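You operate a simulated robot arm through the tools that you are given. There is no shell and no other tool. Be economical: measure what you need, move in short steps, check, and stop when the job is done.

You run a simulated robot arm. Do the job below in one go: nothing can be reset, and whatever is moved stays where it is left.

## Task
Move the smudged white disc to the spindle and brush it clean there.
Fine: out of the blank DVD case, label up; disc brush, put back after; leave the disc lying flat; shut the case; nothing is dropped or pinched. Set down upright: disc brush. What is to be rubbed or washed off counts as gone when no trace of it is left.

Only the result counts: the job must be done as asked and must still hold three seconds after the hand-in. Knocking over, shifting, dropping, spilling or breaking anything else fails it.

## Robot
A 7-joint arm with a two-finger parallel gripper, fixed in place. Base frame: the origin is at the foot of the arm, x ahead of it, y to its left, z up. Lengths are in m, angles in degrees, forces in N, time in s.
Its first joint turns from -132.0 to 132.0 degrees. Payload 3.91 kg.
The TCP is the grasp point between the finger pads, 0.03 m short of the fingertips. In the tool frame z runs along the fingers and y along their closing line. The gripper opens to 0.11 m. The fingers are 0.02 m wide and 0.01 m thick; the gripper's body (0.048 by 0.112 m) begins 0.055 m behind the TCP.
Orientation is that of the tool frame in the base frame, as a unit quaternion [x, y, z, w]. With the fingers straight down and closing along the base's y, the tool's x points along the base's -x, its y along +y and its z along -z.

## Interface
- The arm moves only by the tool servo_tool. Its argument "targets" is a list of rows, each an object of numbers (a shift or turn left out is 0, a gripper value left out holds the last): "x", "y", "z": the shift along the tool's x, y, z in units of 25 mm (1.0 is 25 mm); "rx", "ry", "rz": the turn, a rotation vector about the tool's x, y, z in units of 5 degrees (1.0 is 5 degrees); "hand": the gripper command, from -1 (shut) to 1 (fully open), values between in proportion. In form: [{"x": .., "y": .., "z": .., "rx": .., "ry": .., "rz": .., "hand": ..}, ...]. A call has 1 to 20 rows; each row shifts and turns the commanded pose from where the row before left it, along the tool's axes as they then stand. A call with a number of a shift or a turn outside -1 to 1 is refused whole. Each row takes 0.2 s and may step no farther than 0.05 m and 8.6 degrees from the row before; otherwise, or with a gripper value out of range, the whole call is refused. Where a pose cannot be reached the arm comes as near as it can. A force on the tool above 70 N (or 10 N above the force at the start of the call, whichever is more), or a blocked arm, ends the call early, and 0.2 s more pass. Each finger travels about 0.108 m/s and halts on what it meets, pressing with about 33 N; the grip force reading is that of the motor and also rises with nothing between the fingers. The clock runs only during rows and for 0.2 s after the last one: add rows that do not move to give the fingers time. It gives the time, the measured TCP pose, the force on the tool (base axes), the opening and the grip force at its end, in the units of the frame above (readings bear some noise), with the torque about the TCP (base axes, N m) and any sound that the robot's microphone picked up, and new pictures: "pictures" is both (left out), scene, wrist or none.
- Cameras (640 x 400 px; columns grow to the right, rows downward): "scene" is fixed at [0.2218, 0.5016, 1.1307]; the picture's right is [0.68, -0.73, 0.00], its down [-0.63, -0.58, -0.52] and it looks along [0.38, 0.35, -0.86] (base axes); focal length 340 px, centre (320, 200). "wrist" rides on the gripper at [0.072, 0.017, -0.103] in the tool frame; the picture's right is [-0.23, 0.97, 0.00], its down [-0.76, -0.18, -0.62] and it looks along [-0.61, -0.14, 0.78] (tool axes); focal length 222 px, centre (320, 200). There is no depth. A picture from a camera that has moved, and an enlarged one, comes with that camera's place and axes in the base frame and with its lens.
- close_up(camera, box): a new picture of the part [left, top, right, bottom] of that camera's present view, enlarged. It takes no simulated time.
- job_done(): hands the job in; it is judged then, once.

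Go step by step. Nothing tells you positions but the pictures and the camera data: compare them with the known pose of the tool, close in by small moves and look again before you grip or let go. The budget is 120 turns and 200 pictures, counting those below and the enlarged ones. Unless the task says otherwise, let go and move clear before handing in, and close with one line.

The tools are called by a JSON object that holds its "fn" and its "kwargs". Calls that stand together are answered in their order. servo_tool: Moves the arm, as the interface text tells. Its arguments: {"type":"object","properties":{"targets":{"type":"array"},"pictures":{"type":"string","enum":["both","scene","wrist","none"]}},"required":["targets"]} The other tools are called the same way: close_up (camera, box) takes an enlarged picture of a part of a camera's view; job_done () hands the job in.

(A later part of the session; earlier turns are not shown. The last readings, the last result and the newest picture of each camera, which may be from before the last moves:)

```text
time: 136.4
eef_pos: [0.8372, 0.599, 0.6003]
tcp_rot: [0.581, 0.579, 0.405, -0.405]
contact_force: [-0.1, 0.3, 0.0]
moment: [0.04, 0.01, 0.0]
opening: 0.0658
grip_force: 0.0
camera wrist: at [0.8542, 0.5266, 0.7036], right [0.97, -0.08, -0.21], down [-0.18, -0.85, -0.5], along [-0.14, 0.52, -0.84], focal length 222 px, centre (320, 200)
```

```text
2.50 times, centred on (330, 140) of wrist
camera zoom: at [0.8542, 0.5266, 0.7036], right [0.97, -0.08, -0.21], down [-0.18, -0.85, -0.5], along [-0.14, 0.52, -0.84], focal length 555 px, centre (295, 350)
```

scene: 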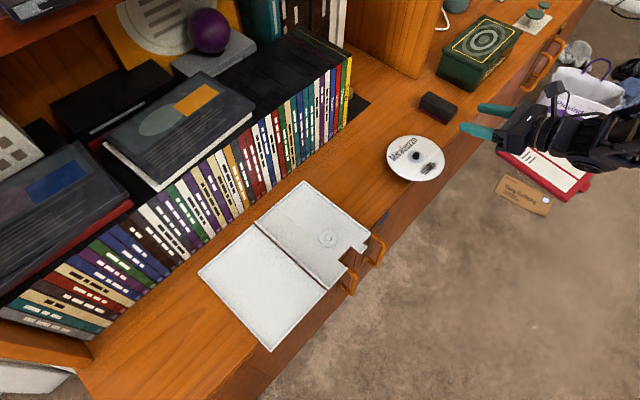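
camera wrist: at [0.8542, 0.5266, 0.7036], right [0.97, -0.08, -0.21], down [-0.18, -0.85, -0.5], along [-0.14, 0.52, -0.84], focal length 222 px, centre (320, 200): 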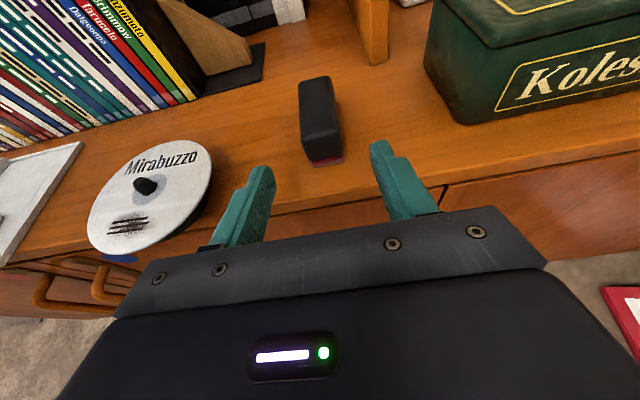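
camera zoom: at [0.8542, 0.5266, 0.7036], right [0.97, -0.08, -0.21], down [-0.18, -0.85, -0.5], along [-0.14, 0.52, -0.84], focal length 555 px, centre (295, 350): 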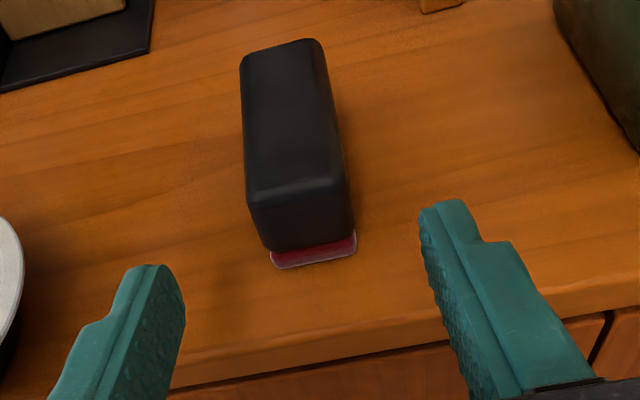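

{"fn": "servo_tool", "kwargs": {"targets": [{"z": 0.85, "x": 0.034}, {"z": 0.85, "x": 0.034}, {"z": 0.85, "x": 0.034}, {"z": 0.85, "x": 0.034}, {"z": 0.84, "x": 0.034}, {}]}}

{"fn": "close_up", "kwargs": {"camera": "wrist", "box": [220, 60, 440, 220]}}

{"fn": "close_up", "kwargs": {"camera": "scene", "box": [390, 70, 510, 150]}}

```text
time: 137.8
eef_pos: [0.8394, 0.7011, 0.5679]
tcp_rot: [0.58, 0.579, 0.405, -0.405]
contact_force: [0.0, 0.2, 0.4]
moment: [-0.02, 0.03, 0.0]
opening: 0.0661
grip_force: 0.0
camera wrist: at [0.8554, 0.6287, 0.6713], right [0.97, -0.08, -0.21], down [-0.18, -0.85, -0.5], along [-0.14, 0.52, -0.84], focal length 222 px, centre (320, 200)
```

scene: 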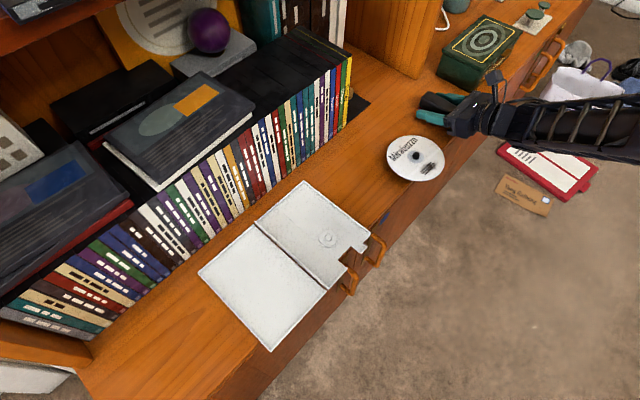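
wrist: 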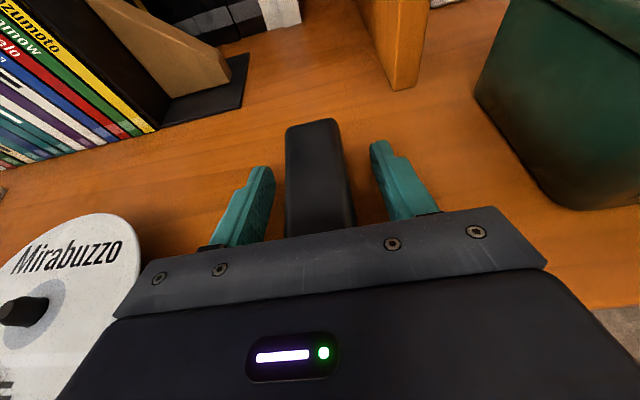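

```text
2.50 times, centred on (330, 140) of wrist
camera zoom: at [0.8554, 0.6287, 0.6713], right [0.97, -0.08, -0.21], down [-0.18, -0.85, -0.5], along [-0.14, 0.52, -0.84], focal length 555 px, centre (295, 350)
```

zoom: 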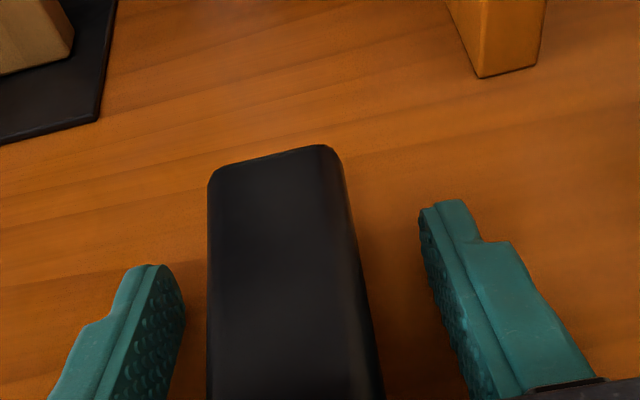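

```text
5.00 times, centred on (450, 110) of scene
camera zoom: at [0.2218, 0.5016, 1.1307], right [0.68, -0.73, 0.0], down [-0.63, -0.58, -0.52], along [0.38, 0.35, -0.86], focal length 1701 px, centre (-330, 650)
```

zoom: 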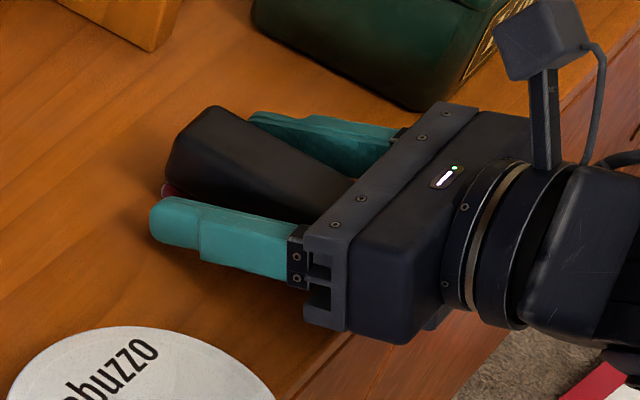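

The fingers straddle the brush handle. I'll close on it step by step.

{"fn": "servo_tool", "kwargs": {"targets": [{"hand": 0}, {"hand": -0.2}, {"hand": -0.35}, {"hand": -0.45}, {"hand": -0.6}, {"hand": -1}, {}, {}], "pictures": "wrist"}}

{"fn": "close_up", "kwargs": {"camera": "scene", "box": [390, 70, 510, 150]}}

```text
time: 139.6
eef_pos: [0.8387, 0.7005, 0.5682]
tcp_rot: [0.581, 0.579, 0.405, -0.404]
contact_force: [0.7, 0.1, 0.5]
moment: [0.06, -0.04, -0.03]
opening: 0.0334
grip_force: 33.7
camera wrist: at [0.8555, 0.6285, 0.6715], right [0.97, -0.08, -0.21], down [-0.18, -0.85, -0.5], along [-0.14, 0.52, -0.84], focal length 222 px, centre (320, 200)
```

wrist: 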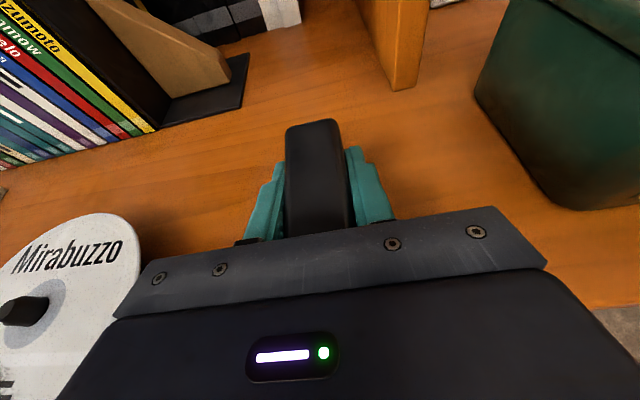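

```text
5.00 times, centred on (450, 110) of scene
camera zoom: at [0.2218, 0.5016, 1.1307], right [0.68, -0.73, 0.0], down [-0.63, -0.58, -0.52], along [0.38, 0.35, -0.86], focal length 1701 px, centre (-330, 650)
```

zoom: 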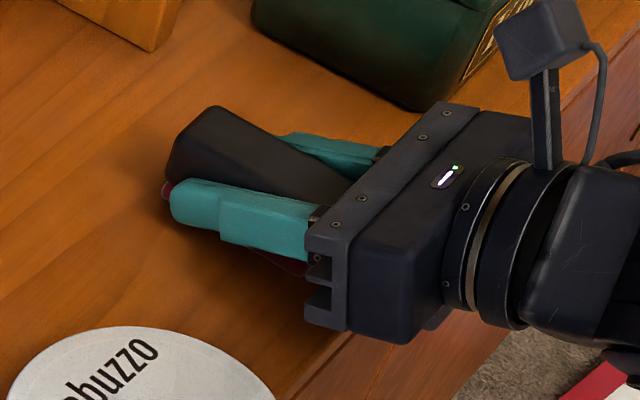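

The brush is held firmly and hasn't shifted. I'll lift it, carry it over the disc's front half (brush end short of the pin) and look.

{"fn": "servo_tool", "kwargs": {"targets": [{"z": -0.25, "x": 0.68}, {"z": -0.25, "x": 0.68}, {"z": -0.25, "x": 0.68}, {"z": -0.24, "x": 0.67}, {"z": -0.8, "x": -0.29}, {"z": -0.8, "x": -0.29}, {"z": -0.8, "x": -0.29}, {"z": -0.8, "x": -0.29}, {"z": -0.79, "x": -0.29}, {"y": -0.93}, {"y": -0.93}, {"y": -0.93}, {"y": -0.93}, {"y": -0.93}, {"y": -0.93}, {"y": -0.93}, {"y": -0.9}, {}]}}

{"fn": "close_up", "kwargs": {"camera": "scene", "box": [370, 100, 490, 190]}}

```text
time: 143.4
eef_pos: [0.6532, 0.5961, 0.6405]
tcp_rot: [0.581, 0.58, 0.404, -0.405]
contact_force: [-0.3, 0.5, -0.6]
moment: [0.0, -0.03, 0.03]
opening: 0.0334
grip_force: 32.8
camera wrist: at [0.6694, 0.5234, 0.7445], right [0.97, -0.08, -0.21], down [-0.18, -0.85, -0.5], along [-0.14, 0.52, -0.84], focal length 222 px, centre (320, 200)
```

scene: 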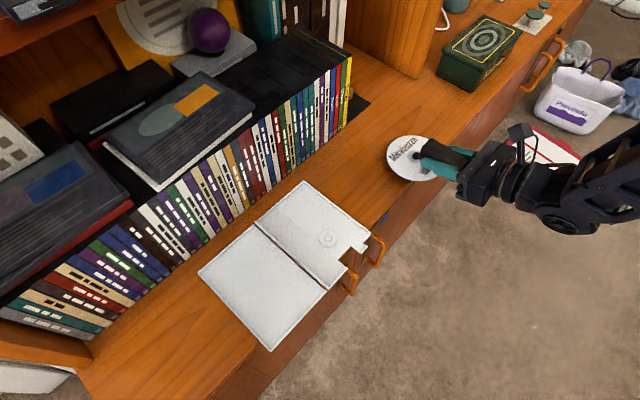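
wrist: 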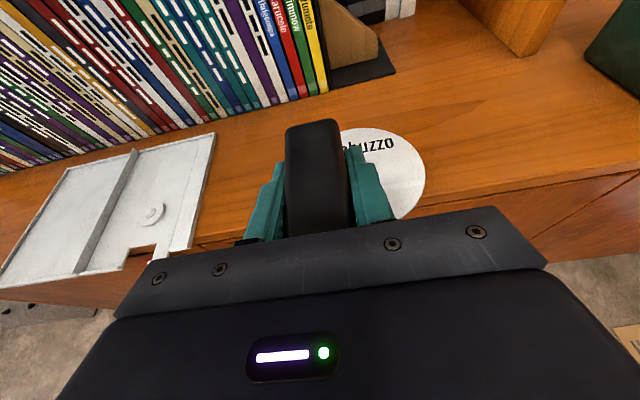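

```text
4.44 times, centred on (430, 145) of scene
camera zoom: at [0.2218, 0.5016, 1.1307], right [0.68, -0.73, 0.0], down [-0.63, -0.58, -0.52], along [0.38, 0.35, -0.86], focal length 1512 px, centre (-169, 444)
```

zoom: 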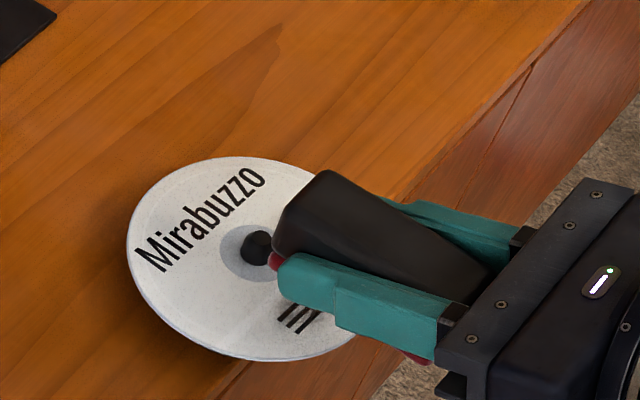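

{"fn": "servo_tool", "kwargs": {"targets": [{"z": 0.2, "x": -0.55}, {"z": 0.2, "x": -0.55}, {"z": 0.12, "x": -0.33}, {}], "pictures": "none"}}

{"fn": "close_up", "kwargs": {"camera": "scene", "box": [380, 110, 470, 190]}}

{"fn": "close_up", "kwargs": {"camera": "wrist", "box": [230, 60, 450, 220]}}

```text
time: 144.4
eef_pos: [0.6529, 0.5951, 0.6017]
tcp_rot: [0.581, 0.579, 0.405, -0.405]
contact_force: [0.1, 0.5, -0.1]
moment: [0.02, 0.04, -0.02]
opening: 0.0334
grip_force: 32.6
```

```text
5.00 times, centred on (425, 150) of scene
camera zoom: at [0.2218, 0.5016, 1.1307], right [0.68, -0.73, 0.0], down [-0.63, -0.58, -0.52], along [0.38, 0.35, -0.86], focal length 1701 px, centre (-205, 450)
```

zoom: 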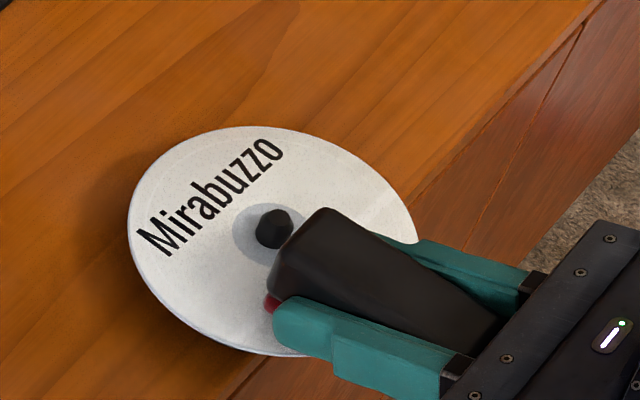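

```text
2.50 times, centred on (340, 140) of wrist
camera zoom: at [0.67, 0.5234, 0.7057], right [0.97, -0.08, -0.21], down [-0.18, -0.85, -0.5], along [-0.14, 0.52, -0.84], focal length 555 px, centre (270, 350)
```

zoom: 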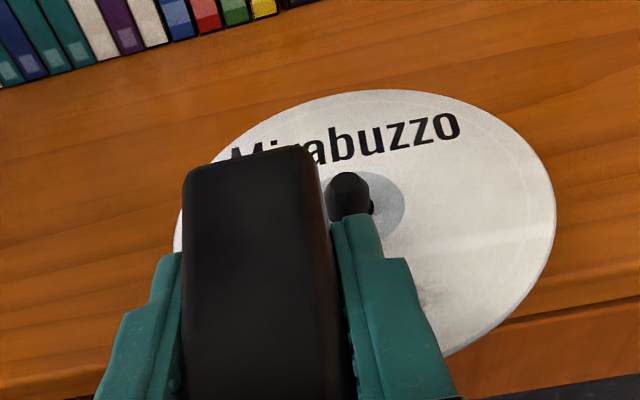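

The brush hangs about 6 mm above the disc, 4 mm clear of the pin. I'll lower to near contact and watch the force.

{"fn": "servo_tool", "kwargs": {"targets": [{"z": -0.038, "x": -0.13}, {"z": 0.037, "x": -0.1}, {}], "pictures": "none"}}

{"fn": "close_up", "kwargs": {"camera": "scene", "box": [380, 110, 470, 190]}}

```text
time: 145.2
eef_pos: [0.654, 0.5934, 0.5979]
tcp_rot: [0.581, 0.579, 0.404, -0.404]
contact_force: [-0.4, 0.7, 0.6]
moment: [-0.03, 0.02, 0.04]
opening: 0.0337
grip_force: 33.4
```

```text
5.00 times, centred on (425, 150) of scene
camera zoom: at [0.2218, 0.5016, 1.1307], right [0.68, -0.73, 0.0], down [-0.63, -0.58, -0.52], along [0.38, 0.35, -0.86], focal length 1701 px, centre (-205, 450)
```

zoom: 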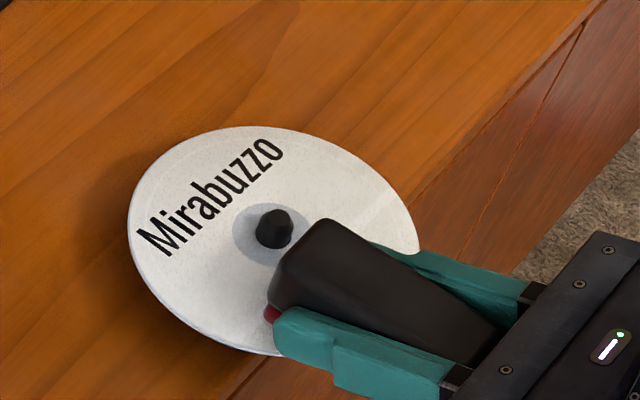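

{"fn": "servo_tool", "kwargs": {"targets": [{"z": 0.014, "x": -0.038}, {"y": 0.48}, {"y": 0.48}, {"y": 0.48}, {"y": 0.48}, {"y": -0.48}, {"y": -0.48}, {"y": -0.48}, {"y": -0.48}, {}], "pictures": "none"}}

{"fn": "close_up", "kwargs": {"camera": "wrist", "box": [230, 60, 450, 220]}}

{"fn": "close_up", "kwargs": {"camera": "scene", "box": [380, 110, 470, 190]}}

```text
time: 147.4
eef_pos: [0.6542, 0.5932, 0.5969]
tcp_rot: [0.581, 0.579, 0.405, -0.404]
contact_force: [0.5, 0.7, -0.7]
moment: [0.01, -0.01, 0.0]
opening: 0.0334
grip_force: 32.9
```

```text
2.50 times, centred on (340, 140) of wrist
camera zoom: at [0.6698, 0.5212, 0.7003], right [0.97, -0.08, -0.21], down [-0.18, -0.85, -0.5], along [-0.14, 0.52, -0.84], focal length 555 px, centre (270, 350)
```

zoom: 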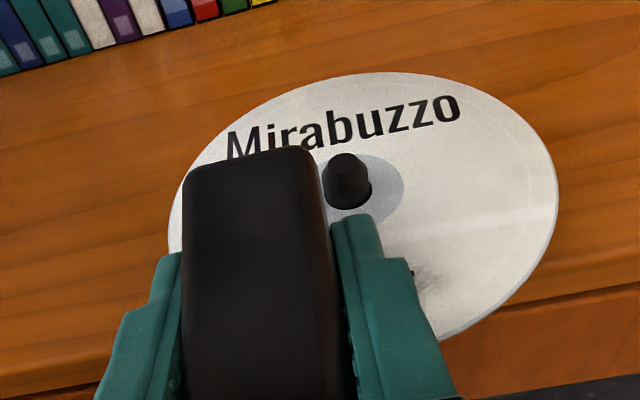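

```text
5.00 times, centred on (425, 150) of scene
camera zoom: at [0.2218, 0.5016, 1.1307], right [0.68, -0.73, 0.0], down [-0.63, -0.58, -0.52], along [0.38, 0.35, -0.86], focal length 1701 px, centre (-205, 450)
```

zoom: 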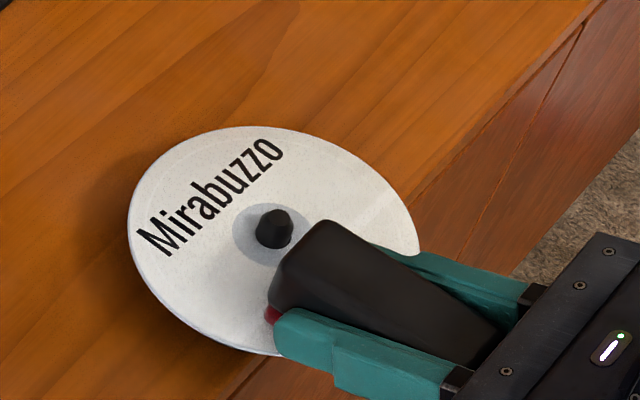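

No contact yet. I'll lower another millimetre and sweep again.

{"fn": "servo_tool", "kwargs": {"targets": [{"z": 0.014, "x": -0.038}, {"y": 0.48}, {"y": 0.48}, {"y": 0.48}, {"y": 0.48}, {"y": -0.48}, {"y": -0.48}, {"y": -0.48}, {"y": -0.48}], "pictures": "none"}}

{"fn": "servo_tool", "kwargs": {"targets": [{"z": 0.014, "x": -0.038}, {"y": 0.48}, {"y": 0.48}, {"y": 0.48}, {"y": 0.48}, {"y": -0.48}, {"y": -0.48}, {"y": -0.48}, {"y": -0.48}], "pictures": "none"}}

{"fn": "close_up", "kwargs": {"camera": "wrist", "box": [230, 60, 450, 220]}}

{"fn": "close_up", "kwargs": {"camera": "scene", "box": [380, 110, 470, 190]}}

```text
time: 149.4
eef_pos: [0.652, 0.5932, 0.5944]
tcp_rot: [0.581, 0.579, 0.405, -0.405]
contact_force: [0.7, -0.1, 1.7]
moment: [0.12, -0.02, -0.01]
opening: 0.0334
grip_force: 33.0
```

```text
time: 151.4
eef_pos: [0.653, 0.5936, 0.5935]
tcp_rot: [0.58, 0.579, 0.405, -0.405]
contact_force: [0.7, -1.3, 4.6]
moment: [0.16, -0.08, -0.04]
opening: 0.0339
grip_force: 32.5
```

```text
2.50 times, centred on (340, 140) of wrist
camera zoom: at [0.6704, 0.521, 0.6978], right [0.97, -0.08, -0.21], down [-0.18, -0.85, -0.5], along [-0.14, 0.52, -0.84], focal length 555 px, centre (270, 350)
```

zoom: 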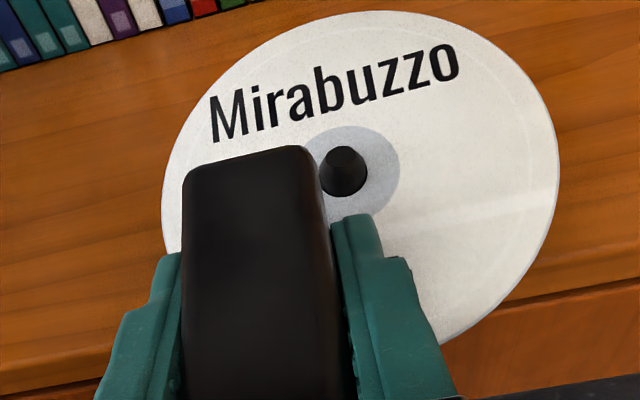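

```text
5.00 times, centred on (425, 150) of scene
camera zoom: at [0.2218, 0.5016, 1.1307], right [0.68, -0.73, 0.0], down [-0.63, -0.58, -0.52], along [0.38, 0.35, -0.86], focal length 1701 px, centre (-205, 450)
```

zoom: 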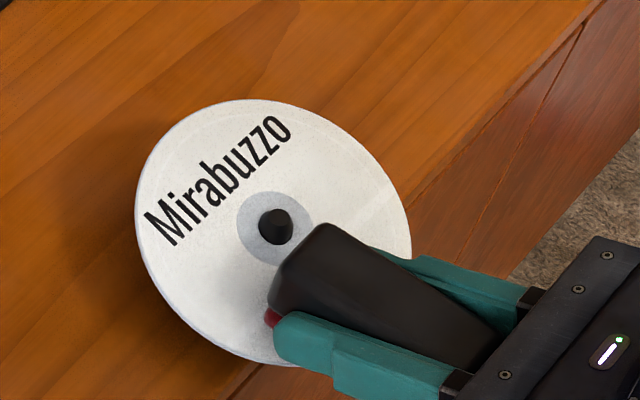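

The brush is in contact, the disc tilts a little, and the visible part of the smudge is gone. I'll lift gently and move aside to inspect.

{"fn": "servo_tool", "kwargs": {"targets": [{"z": -0.03, "x": 0.08}, {"z": -0.06, "x": 0.16}, {"z": -0.1, "x": 0.3}, {"z": -0.2, "x": 0.6}, {"y": 1}, {"y": 1}, {"y": 1}, {"y": 1}, {}], "pictures": "wrist"}}

{"fn": "close_up", "kwargs": {"camera": "scene", "box": [385, 120, 455, 190]}}

```text
time: 153.4
eef_pos: [0.7544, 0.5952, 0.6253]
tcp_rot: [0.581, 0.578, 0.405, -0.405]
contact_force: [-0.7, 0.8, 0.4]
moment: [0.0, 0.01, 0.01]
opening: 0.0335
grip_force: 32.9
camera wrist: at [0.7704, 0.5225, 0.7291], right [0.97, -0.08, -0.21], down [-0.18, -0.85, -0.5], along [-0.14, 0.52, -0.84], focal length 222 px, centre (320, 200)
```

wrist: 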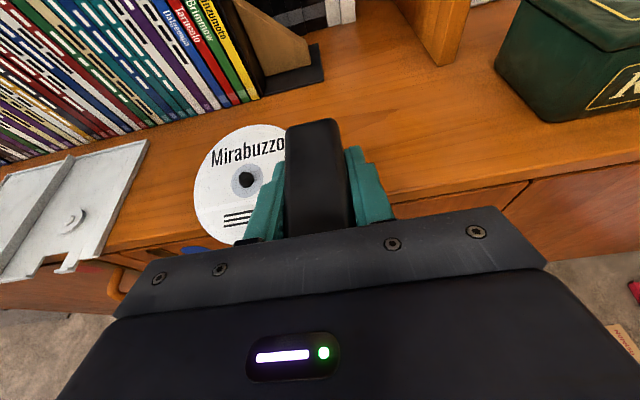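

```text
5.71 times, centred on (420, 155) of scene
camera zoom: at [0.2218, 0.5016, 1.1307], right [0.68, -0.73, 0.0], down [-0.63, -0.58, -0.52], along [0.38, 0.35, -0.86], focal length 1944 px, centre (-251, 457)
```

zoom: 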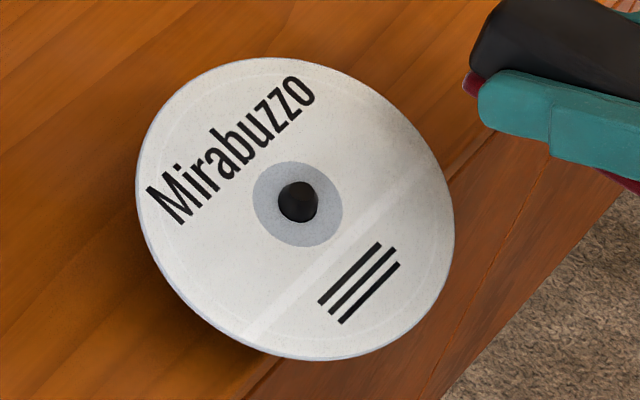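

The smudge is gone and only printed lines remain, but the disc has stayed slightly tilted on the pin. I'll look closely.

{"fn": "close_up", "kwargs": {"camera": "scene", "box": [412, 140, 447, 172]}}

{"fn": "close_up", "kwargs": {"camera": "wrist", "box": [185, 115, 295, 250]}}

```text
12.50 times, centred on (430, 156) of scene
camera zoom: at [0.2218, 0.5016, 1.1307], right [0.68, -0.73, 0.0], down [-0.63, -0.58, -0.52], along [0.38, 0.35, -0.86], focal length 4253 px, centre (-1049, 750)
```

zoom: 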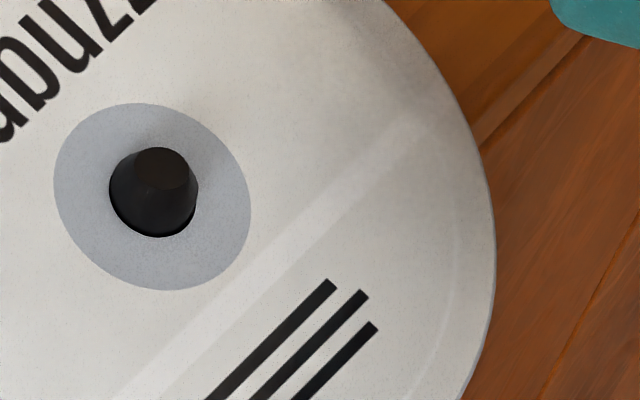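

```text
2.96 times, centred on (240, 182) of wrist
camera zoom: at [0.7704, 0.5225, 0.7291], right [0.97, -0.08, -0.21], down [-0.18, -0.85, -0.5], along [-0.14, 0.52, -0.84], focal length 658 px, centre (557, 252)
```

zoom: 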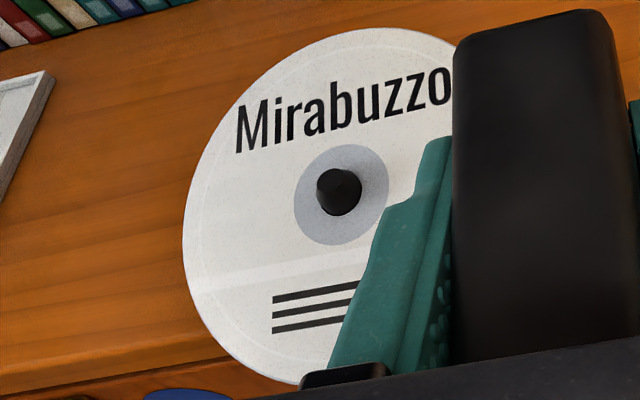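

The disc is clean with its front side down. I'll put the brush back first by retracing to its exact place, then level the disc.

{"fn": "servo_tool", "kwargs": {"targets": [{"y": 0.85}, {"y": 0.85}, {"y": 0.85}, {"y": 0.86}, {"z": 0.8, "x": 0.288}, {"z": 0.8, "x": 0.288}, {"z": 0.8, "x": 0.288}, {"z": 0.8, "x": 0.288}, {"z": 0.8, "x": 0.288}, {"z": 0.25, "x": -0.64}, {"z": 0.25, "x": -0.64}, {"z": 0.18, "x": -0.46}, {}]}}

{"fn": "close_up", "kwargs": {"camera": "scene", "box": [390, 70, 510, 150]}}

{"fn": "close_up", "kwargs": {"camera": "wrist", "box": [220, 60, 440, 220]}}

```text
time: 156.2
eef_pos: [0.8383, 0.7031, 0.5762]
tcp_rot: [0.58, 0.58, 0.404, -0.405]
contact_force: [0.4, 0.3, -0.7]
moment: [0.03, 0.01, 0.01]
opening: 0.0334
grip_force: 32.8
camera wrist: at [0.8561, 0.6295, 0.6801], right [0.97, -0.08, -0.21], down [-0.18, -0.85, -0.5], along [-0.14, 0.52, -0.84], focal length 222 px, centre (320, 200)
```

scene: 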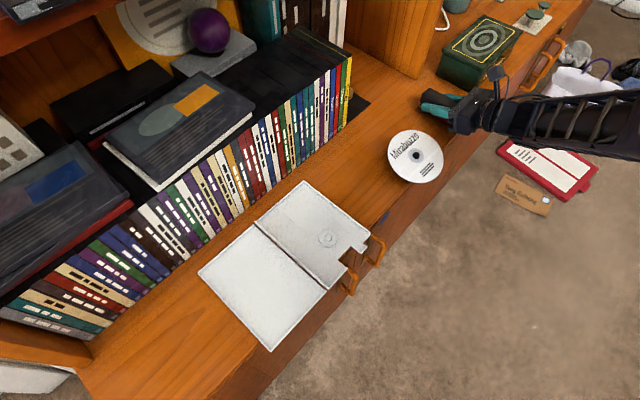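
wrist: 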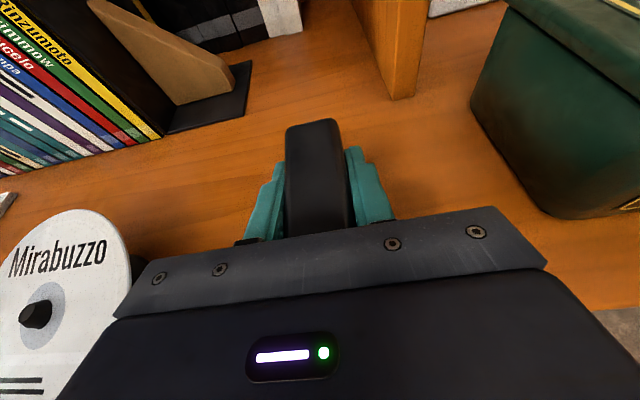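

```text
5.00 times, centred on (450, 110) of scene
camera zoom: at [0.2218, 0.5016, 1.1307], right [0.68, -0.73, 0.0], down [-0.63, -0.58, -0.52], along [0.38, 0.35, -0.86], focal length 1701 px, centre (-330, 650)
```

zoom: 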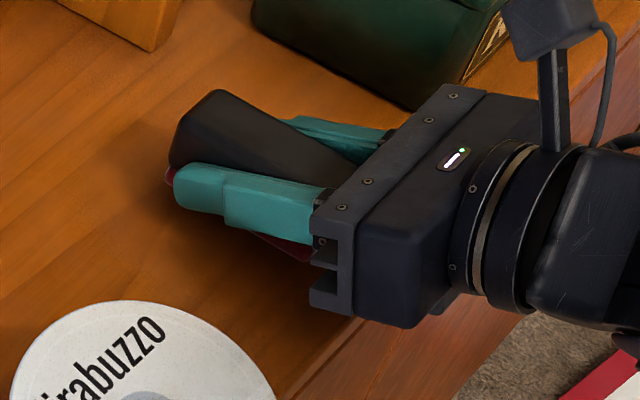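

```text
2.50 times, centred on (330, 140) of wrist
camera zoom: at [0.8561, 0.6295, 0.6801], right [0.97, -0.08, -0.21], down [-0.18, -0.85, -0.5], along [-0.14, 0.52, -0.84], focal length 555 px, centre (295, 350)
```

zoom: 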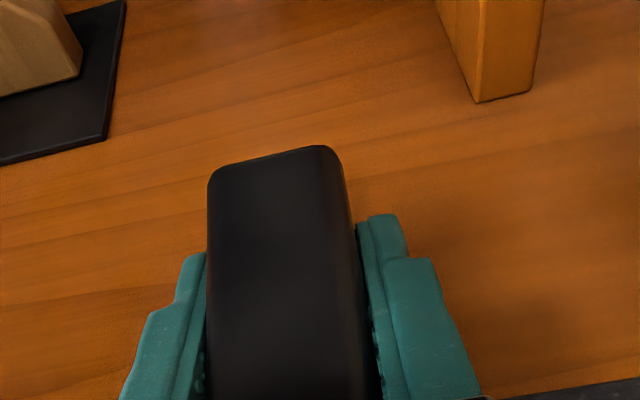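

{"fn": "servo_tool", "kwargs": {"targets": [{"z": 0.06, "x": -0.15}, {"z": 0.06, "x": -0.15}, {}, {}], "pictures": "none"}}

{"fn": "close_up", "kwargs": {"camera": "scene", "box": [390, 70, 510, 150]}}

```text
time: 157.2
eef_pos: [0.8384, 0.7019, 0.5682]
tcp_rot: [0.581, 0.579, 0.405, -0.405]
contact_force: [-0.4, -0.3, -0.5]
moment: [-0.01, 0.01, -0.02]
opening: 0.0336
grip_force: 33.1
```

```text
5.00 times, centred on (450, 110) of scene
camera zoom: at [0.2218, 0.5016, 1.1307], right [0.68, -0.73, 0.0], down [-0.63, -0.58, -0.52], along [0.38, 0.35, -0.86], focal length 1701 px, centre (-330, 650)
```

zoom: 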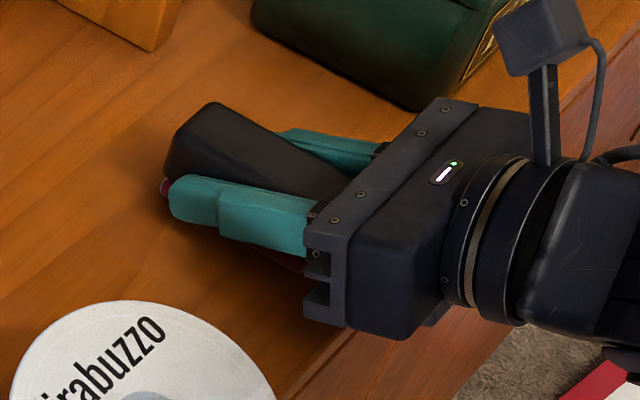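

It is within about a millimetre. I'll creep down until it touches, then open.

{"fn": "servo_tool", "kwargs": {"targets": [{"z": 0.012, "x": -0.035}, {}], "pictures": "none"}}

{"fn": "servo_tool", "kwargs": {"targets": [{"z": 0.01, "x": -0.025}, {}], "pictures": "none"}}

```text
time: 157.8
eef_pos: [0.8387, 0.7021, 0.5678]
tcp_rot: [0.581, 0.579, 0.405, -0.404]
contact_force: [0.6, 0.2, 3.1]
moment: [-0.11, -0.05, 0.06]
opening: 0.0334
grip_force: 33.0
```

```text
time: 158.4
eef_pos: [0.8392, 0.7023, 0.567]
tcp_rot: [0.581, 0.579, 0.405, -0.404]
contact_force: [0.7, 1.6, 4.0]
moment: [-0.17, -0.01, 0.04]
opening: 0.0337
grip_force: 33.2
```

The brush is on the shelf. I'll open and back out.

{"fn": "servo_tool", "kwargs": {"targets": [{"hand": -0.35}, {"hand": -0.2}, {"hand": 0.1}, {}, {"z": -0.4}, {"z": -0.8}, {"z": -0.8}, {"z": -0.8}, {"z": -0.8}, {"z": -0.8}, {"z": -0.8}, {}]}}

{"fn": "close_up", "kwargs": {"camera": "scene", "box": [385, 75, 475, 190]}}

{"fn": "close_up", "kwargs": {"camera": "wrist", "box": [240, 50, 420, 180]}}

```text
time: 161.0
eef_pos: [0.8369, 0.5802, 0.6113]
tcp_rot: [0.581, 0.579, 0.405, -0.404]
contact_force: [-0.8, 0.1, -0.2]
moment: [-0.01, 0.01, -0.02]
opening: 0.0606
grip_force: 0.0
camera wrist: at [0.8543, 0.5083, 0.7155], right [0.97, -0.08, -0.21], down [-0.18, -0.85, -0.5], along [-0.14, 0.52, -0.84], focal length 222 px, centre (320, 200)
```

scene: 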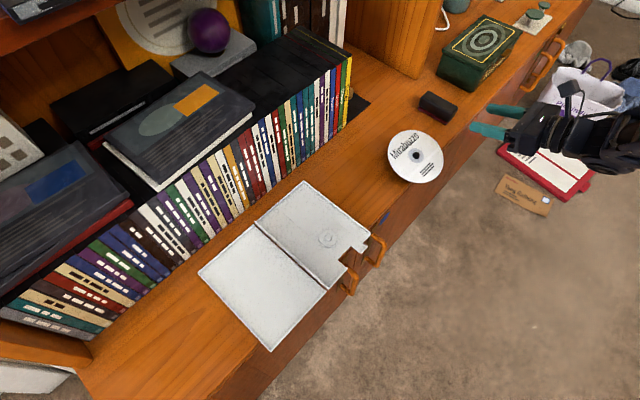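
wrist: 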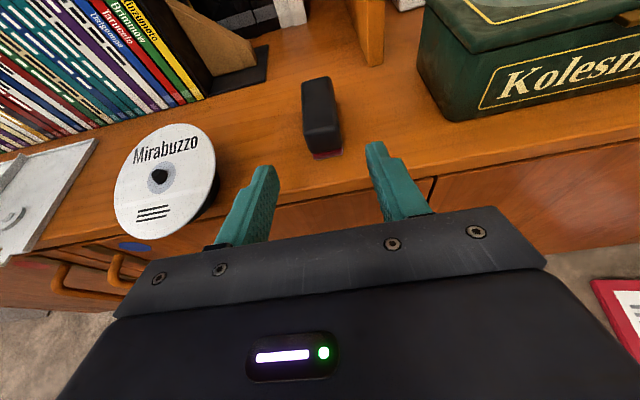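

```text
3.48 times, centred on (430, 132) of scene
camera zoom: at [0.2218, 0.5016, 1.1307], right [0.68, -0.73, 0.0], down [-0.63, -0.58, -0.52], along [0.38, 0.35, -0.86], focal length 1184 px, centre (-63, 435)
```

zoom: 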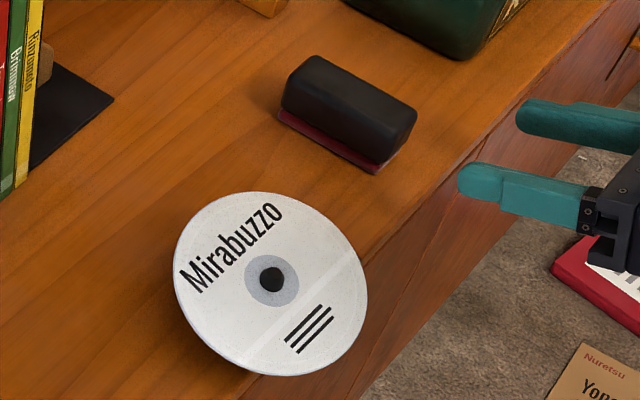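

```text
3.08 times, centred on (330, 115) of wrist
camera zoom: at [0.8543, 0.5083, 0.7155], right [0.97, -0.08, -0.21], down [-0.18, -0.85, -0.5], along [-0.14, 0.52, -0.84], focal length 684 px, centre (289, 462)
```

zoom: 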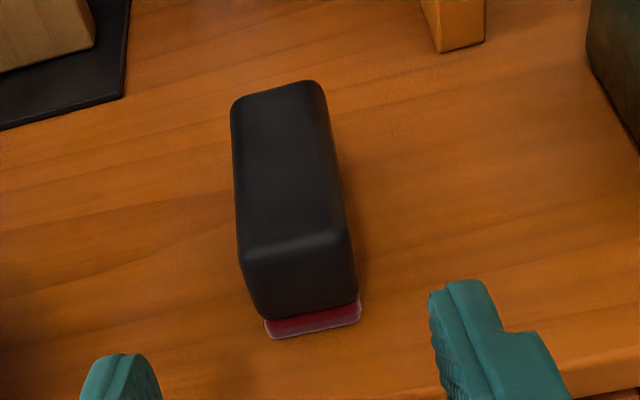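

The brush stands upright back in its place. Now I'll level the disc: closed fingers, tilted steeply, go above the raised back part of the disc.

{"fn": "servo_tool", "kwargs": {"targets": [{"z": -0.31, "x": 0.85, "hand": -1}, {"z": -0.31, "x": 0.85}, {"z": -0.31, "x": 0.84}, {"z": -0.3, "x": 0.84}, {"ry": -1, "y": -0.5}, {"ry": -1, "y": -0.5}, {"ry": -1, "y": -0.5}, {"ry": -1, "y": -0.5}, {"ry": -1, "y": -0.5}, {"ry": -1, "y": -0.5}, {"y": -0.9}, {"y": -0.9}, {"y": -0.9}, {"y": -0.73}, {}], "pictures": "none"}}

{"fn": "servo_tool", "kwargs": {"targets": [{"z": 0.78, "x": 0.29}, {"z": 0.78, "x": 0.29}, {"z": 0.78, "x": 0.29}, {"z": 0.78, "x": 0.29}, {"z": 0.77, "x": 0.29}, {"z": 0.77, "x": 0.28}, {}]}}

{"fn": "close_up", "kwargs": {"camera": "scene", "box": [370, 90, 470, 190]}}

```text
time: 164.2
eef_pos: [0.6775, 0.5803, 0.7028]
tcp_rot: [0.667, 0.664, 0.24, -0.24]
contact_force: [0.4, -0.2, 0.4]
moment: [-0.01, -0.02, 0.0]
opening: 0.0
grip_force: 32.9
```

```text
time: 165.8
eef_pos: [0.6796, 0.6882, 0.6393]
tcp_rot: [0.666, 0.664, 0.24, -0.241]
contact_force: [-0.1, -0.1, -0.2]
moment: [-0.01, -0.01, 0.01]
opening: 0.0001
grip_force: 32.6
camera wrist: at [0.6958, 0.677, 0.7653], right [0.97, -0.18, -0.15], down [-0.18, -0.98, -0.01], along [-0.14, 0.03, -0.99], focal length 222 px, centre (320, 200)
```

scene: 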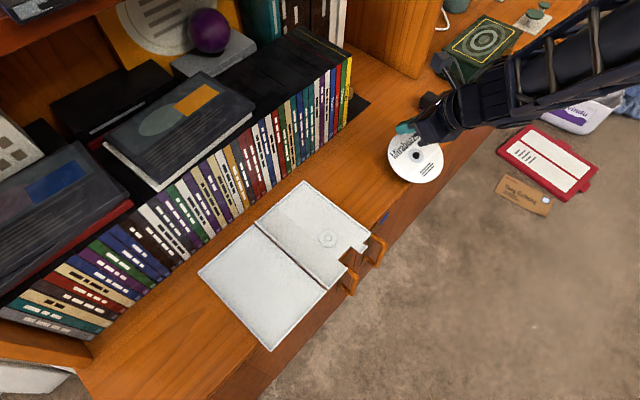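
wrist: 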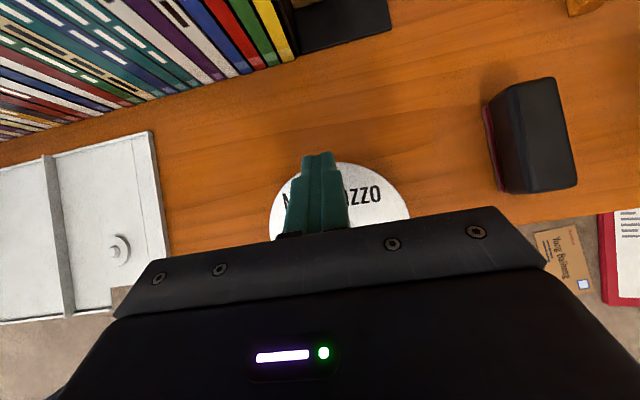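

```text
4.00 times, centred on (420, 140) of scene
camera zoom: at [0.2218, 0.5016, 1.1307], right [0.68, -0.73, 0.0], down [-0.63, -0.58, -0.52], along [0.38, 0.35, -0.86], focal length 1361 px, centre (-80, 440)
```

zoom: 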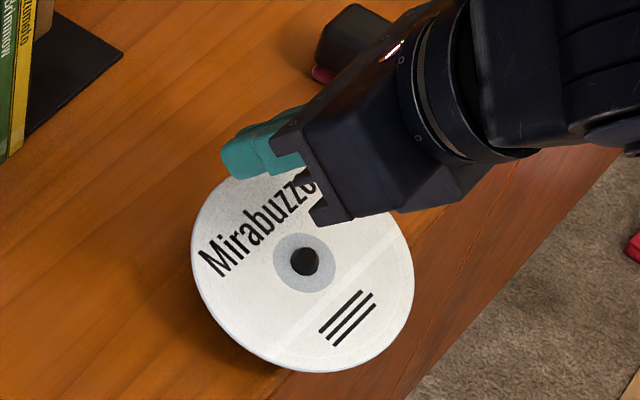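

{"fn": "servo_tool", "kwargs": {"targets": [{"z": 0.3, "x": -0.25}, {"z": 0.3, "x": -0.25}, {"z": 0.25, "x": -0.21}, {"z": 0.12, "x": -0.1}, {}], "pictures": "none"}}

{"fn": "close_up", "kwargs": {"camera": "scene", "box": [370, 100, 460, 190]}}

```text
time: 167.0
eef_pos: [0.6779, 0.6881, 0.6093]
tcp_rot: [0.667, 0.663, 0.241, -0.24]
contact_force: [-0.6, -0.5, -0.5]
moment: [0.0, -0.01, 0.0]
opening: 0.0001
grip_force: 33.5
```

```text
4.44 times, centred on (415, 145) of scene
camera zoom: at [0.2218, 0.5016, 1.1307], right [0.68, -0.73, 0.0], down [-0.63, -0.58, -0.52], along [0.38, 0.35, -0.86], focal length 1512 px, centre (-102, 444)
```

zoom: 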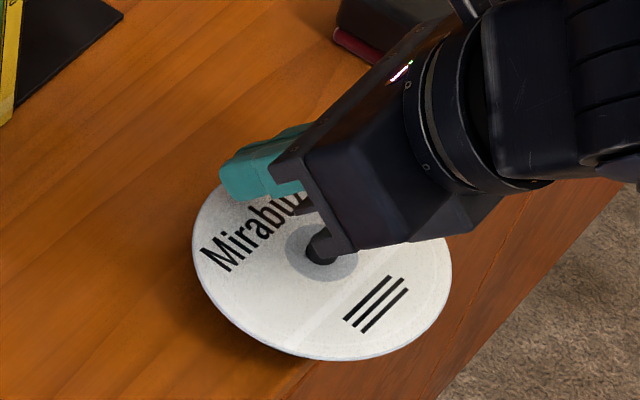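

The disc already looks level again. I'll lift off and check.

{"fn": "servo_tool", "kwargs": {"targets": [{"z": -0.2, "x": 0.17}, {"z": -0.6, "x": 0.5}, {"z": -0.77, "x": 0.64}, {"z": -0.77, "x": 0.64}, {"z": -0.9, "x": -0.3}, {"z": -0.9, "x": -0.3}, {"z": -0.9, "x": -0.3}, {"z": -0.9, "x": -0.3}, {"z": -0.9, "x": -0.3}, {}]}}

{"fn": "close_up", "kwargs": {"camera": "scene", "box": [380, 110, 460, 190]}}

{"fn": "close_up", "kwargs": {"camera": "wrist", "box": [220, 50, 420, 200]}}

```text
time: 169.2
eef_pos: [0.6783, 0.5876, 0.7482]
tcp_rot: [0.666, 0.664, 0.24, -0.24]
contact_force: [-0.5, 0.1, 0.6]
moment: [0.01, 0.02, -0.01]
opening: 0.0
grip_force: 33.5
camera wrist: at [0.6952, 0.5762, 0.8722], right [0.97, -0.18, -0.15], down [-0.18, -0.98, -0.01], along [-0.14, 0.03, -0.99], focal length 222 px, centre (320, 200)
```

scene: 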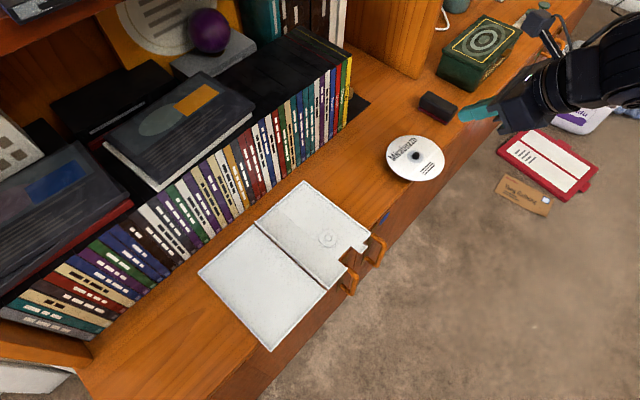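
wrist: 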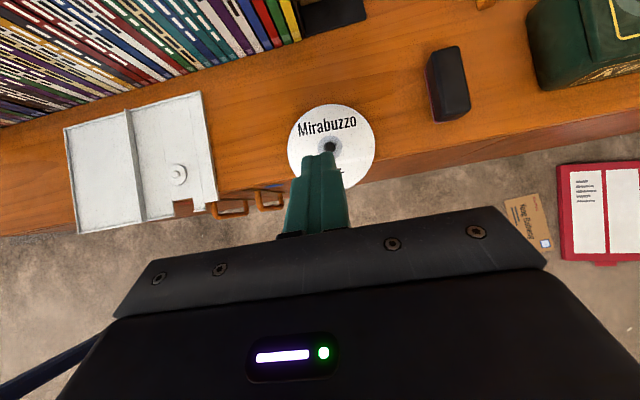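

```text
5.00 times, centred on (420, 150) of scene
camera zoom: at [0.2218, 0.5016, 1.1307], right [0.68, -0.73, 0.0], down [-0.63, -0.58, -0.52], along [0.38, 0.35, -0.86], focal length 1701 px, centre (-180, 450)
```

zoom: 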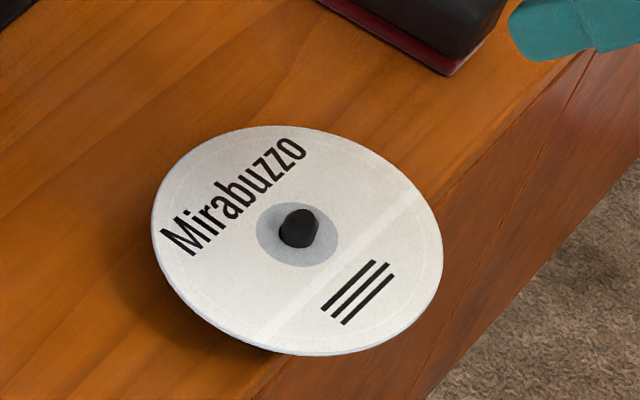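

```text
2.67 times, centred on (320, 125) of wrist
camera zoom: at [0.6952, 0.5762, 0.8722], right [0.97, -0.18, -0.15], down [-0.18, -0.98, -0.01], along [-0.14, 0.03, -0.99], focal length 592 px, centre (320, 400)
```

zoom: 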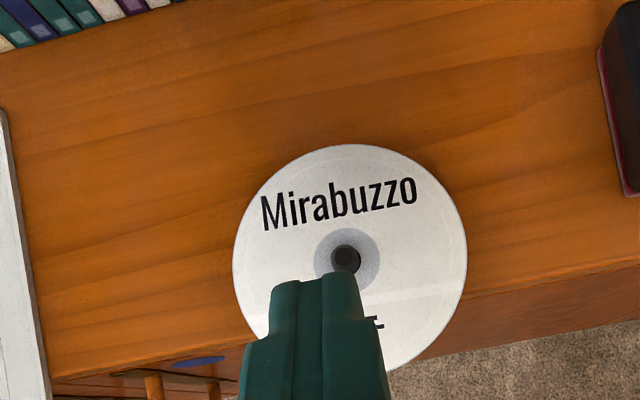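

The disc lies flat exactly as before, and the brush is back. Next is closing the case. I'll untilt the hand, move to the lid side and take the -130° roll used when opening.

{"fn": "servo_tool", "kwargs": {"targets": [{"ry": 1, "hand": -0.09}, {"ry": 1}, {"ry": 1}, {"ry": 1}, {"ry": 1}, {"ry": 1}, {"ry": 1}, {"ry": 1}, {"ry": 1}, {"ry": 1}, {"z": -0.9}, {"z": -0.9}, {}], "pictures": "none"}}

{"fn": "servo_tool", "kwargs": {"targets": [{"y": -0.95}, {"y": -0.95}, {"y": -0.95}, {"y": -0.95}, {"y": -0.95}, {"y": -0.95}, {"y": -0.95}, {"y": -0.95}, {"y": -0.95}, {"y": -0.95}, {"y": -0.95}, {"y": -0.95}, {"y": -0.95}, {"y": -0.95, "x": -0.9}, {"y": -0.95, "x": -0.9}, {"y": -0.9, "x": -0.9}, {}], "pictures": "none"}}

{"fn": "servo_tool", "kwargs": {"targets": [{"rz": -1}, {"rz": -1}, {"rz": -1}, {"rz": -1}, {"rz": -1}, {"rz": -1}, {"rz": -1}, {"rz": -1}, {}]}}

```text
time: 172.0
eef_pos: [0.6778, 0.5412, 0.7469]
tcp_rot: [0.501, 0.5, 0.499, -0.499]
contact_force: [-0.2, 0.8, -0.2]
moment: [0.0, -0.01, 0.02]
opening: 0.0502
grip_force: 0.0
```

```text
time: 175.6
eef_pos: [0.2972, 0.5437, 0.6805]
tcp_rot: [0.502, 0.5, 0.5, -0.498]
contact_force: [0.7, 0.3, 0.5]
moment: [-0.05, 0.0, 0.02]
opening: 0.0502
grip_force: 0.0
```

```text
time: 177.6
eef_pos: [0.2975, 0.5418, 0.681]
tcp_rot: [0.3, 0.642, 0.64, -0.298]
contact_force: [-0.6, -0.5, -0.5]
moment: [0.03, 0.0, 0.02]
opening: 0.05
grip_force: 0.1
camera wrist: at [0.2647, 0.4395, 0.7476], right [0.89, 0.0, 0.45], down [0.35, -0.63, -0.7], along [0.28, 0.78, -0.56], focal length 222 px, centre (320, 200)
```

scene: 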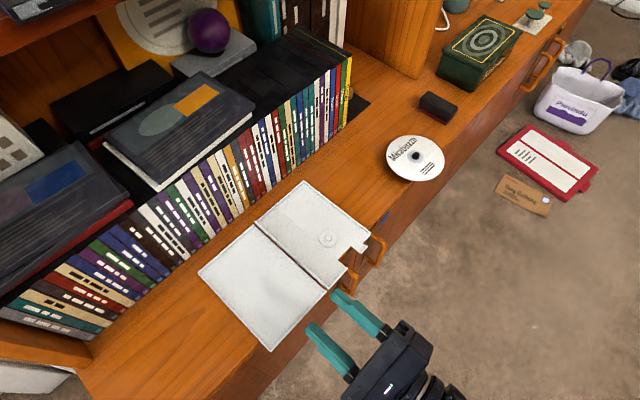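
wrist: 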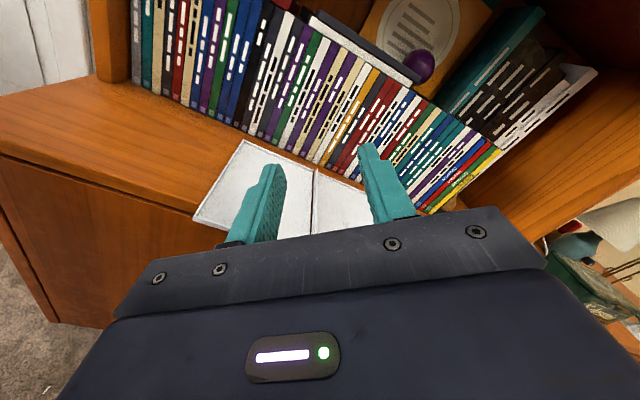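

{"fn": "servo_tool", "kwargs": {"targets": [{"x": -0.5, "y": -0.76}, {"x": -0.5, "y": -0.76}, {"x": -0.5, "y": -0.76}, {"x": -0.5, "y": -0.76}, {"x": -0.5, "y": -0.76}, {"x": -0.53, "y": -0.8}, {}]}}

{"fn": "close_up", "kwargs": {"camera": "wrist", "box": [200, 60, 480, 240]}}

{"fn": "close_up", "kwargs": {"camera": "scene", "box": [230, 270, 390, 390]}}

```text
time: 179.2
eef_pos: [0.257, 0.5421, 0.5496]
tcp_rot: [0.3, 0.642, 0.64, -0.298]
contact_force: [0.3, 0.0, 0.8]
moment: [0.0, 0.03, -0.01]
opening: 0.0502
grip_force: 0.0
camera wrist: at [0.224, 0.4386, 0.6161], right [0.89, 0.0, 0.45], down [0.35, -0.63, -0.7], along [0.28, 0.78, -0.56], focal length 222 px, centre (320, 200)
```

scene: 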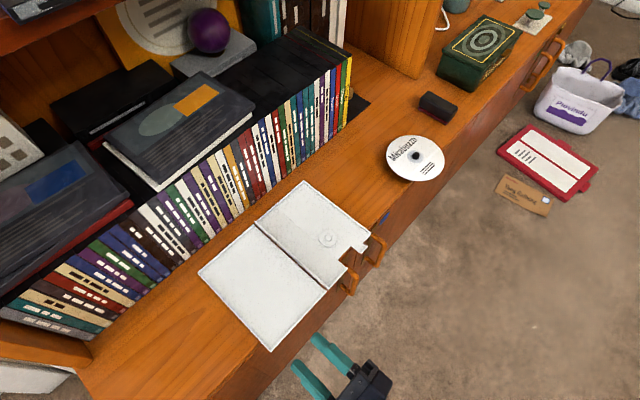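
wrist: 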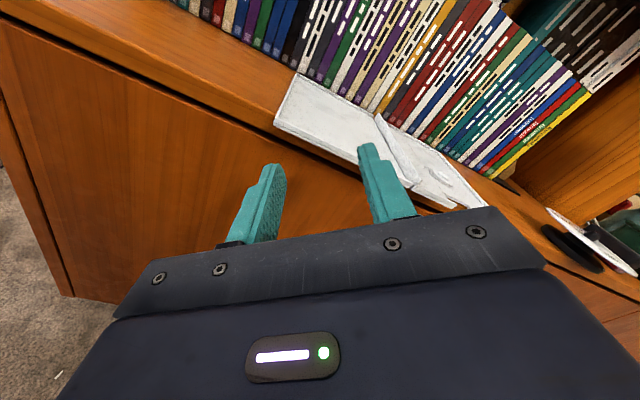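

```text
2.22 times, centred on (340, 150) of wrist
camera zoom: at [0.224, 0.4386, 0.6161], right [0.89, 0.0, 0.45], down [0.35, -0.63, -0.7], along [0.28, 0.78, -0.56], focal length 494 px, centre (276, 311)
```

zoom: 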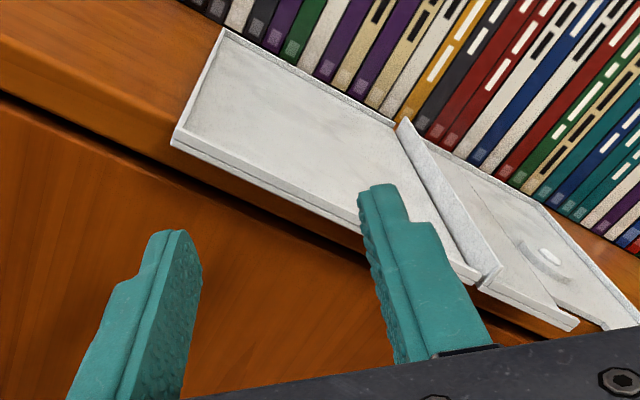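

```text
3.33 times, centred on (310, 330) of scene
camera zoom: at [0.2218, 0.5016, 1.1307], right [0.68, -0.73, 0.0], down [-0.63, -0.58, -0.52], along [0.38, 0.35, -0.86], focal length 1134 px, centre (353, -233)
```

zoom: 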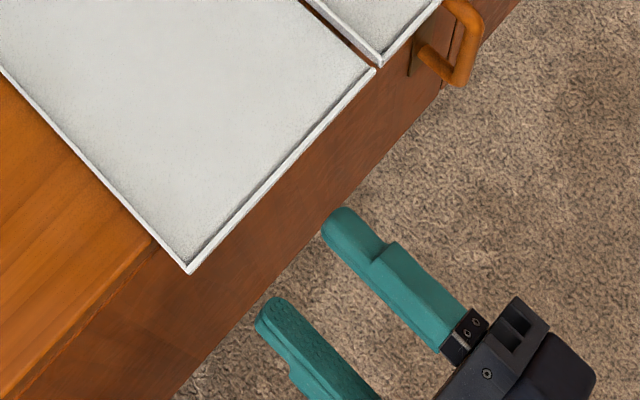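

Everything lines up: one finger will pass below the lid's front edge and the other above. I'll slide in.

{"fn": "servo_tool", "kwargs": {"targets": [{"z": 0.5}, {"z": 0.5}, {"z": 0.3}, {"z": 0.2}, {}], "pictures": "none"}}

{"fn": "close_up", "kwargs": {"camera": "wrist", "box": [200, 60, 480, 240]}}

{"fn": "close_up", "kwargs": {"camera": "scene", "box": [230, 230, 390, 360]}}

```text
time: 180.4
eef_pos: [0.2584, 0.5802, 0.5491]
tcp_rot: [0.301, 0.642, 0.639, -0.298]
contact_force: [0.6, 0.0, 0.3]
moment: [0.02, 0.01, 0.0]
opening: 0.0503
grip_force: 0.1
```

```text
2.22 times, centred on (340, 150) of wrist
camera zoom: at [0.2239, 0.4768, 0.6151], right [0.89, 0.0, 0.45], down [0.35, -0.63, -0.7], along [0.28, 0.78, -0.56], focal length 494 px, centre (276, 311)
```

zoom: 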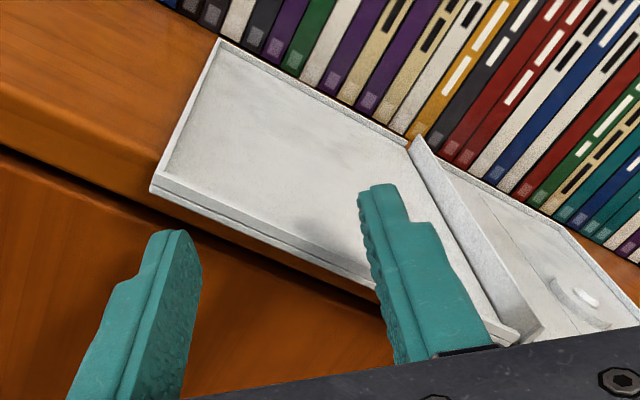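

```text
3.08 times, centred on (310, 295) of scene
camera zoom: at [0.2218, 0.5016, 1.1307], right [0.68, -0.73, 0.0], down [-0.63, -0.58, -0.52], along [0.38, 0.35, -0.86], focal length 1047 px, centre (351, -92)
```

zoom: 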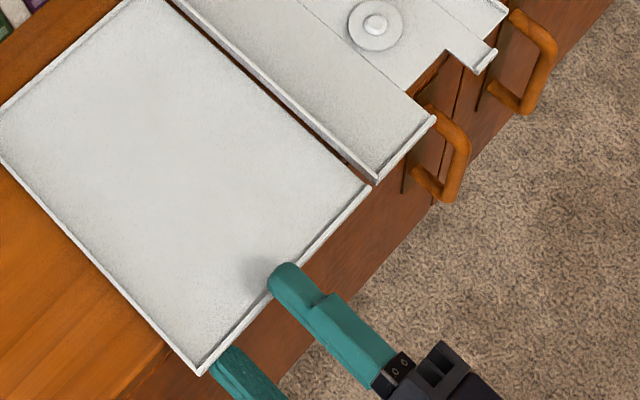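

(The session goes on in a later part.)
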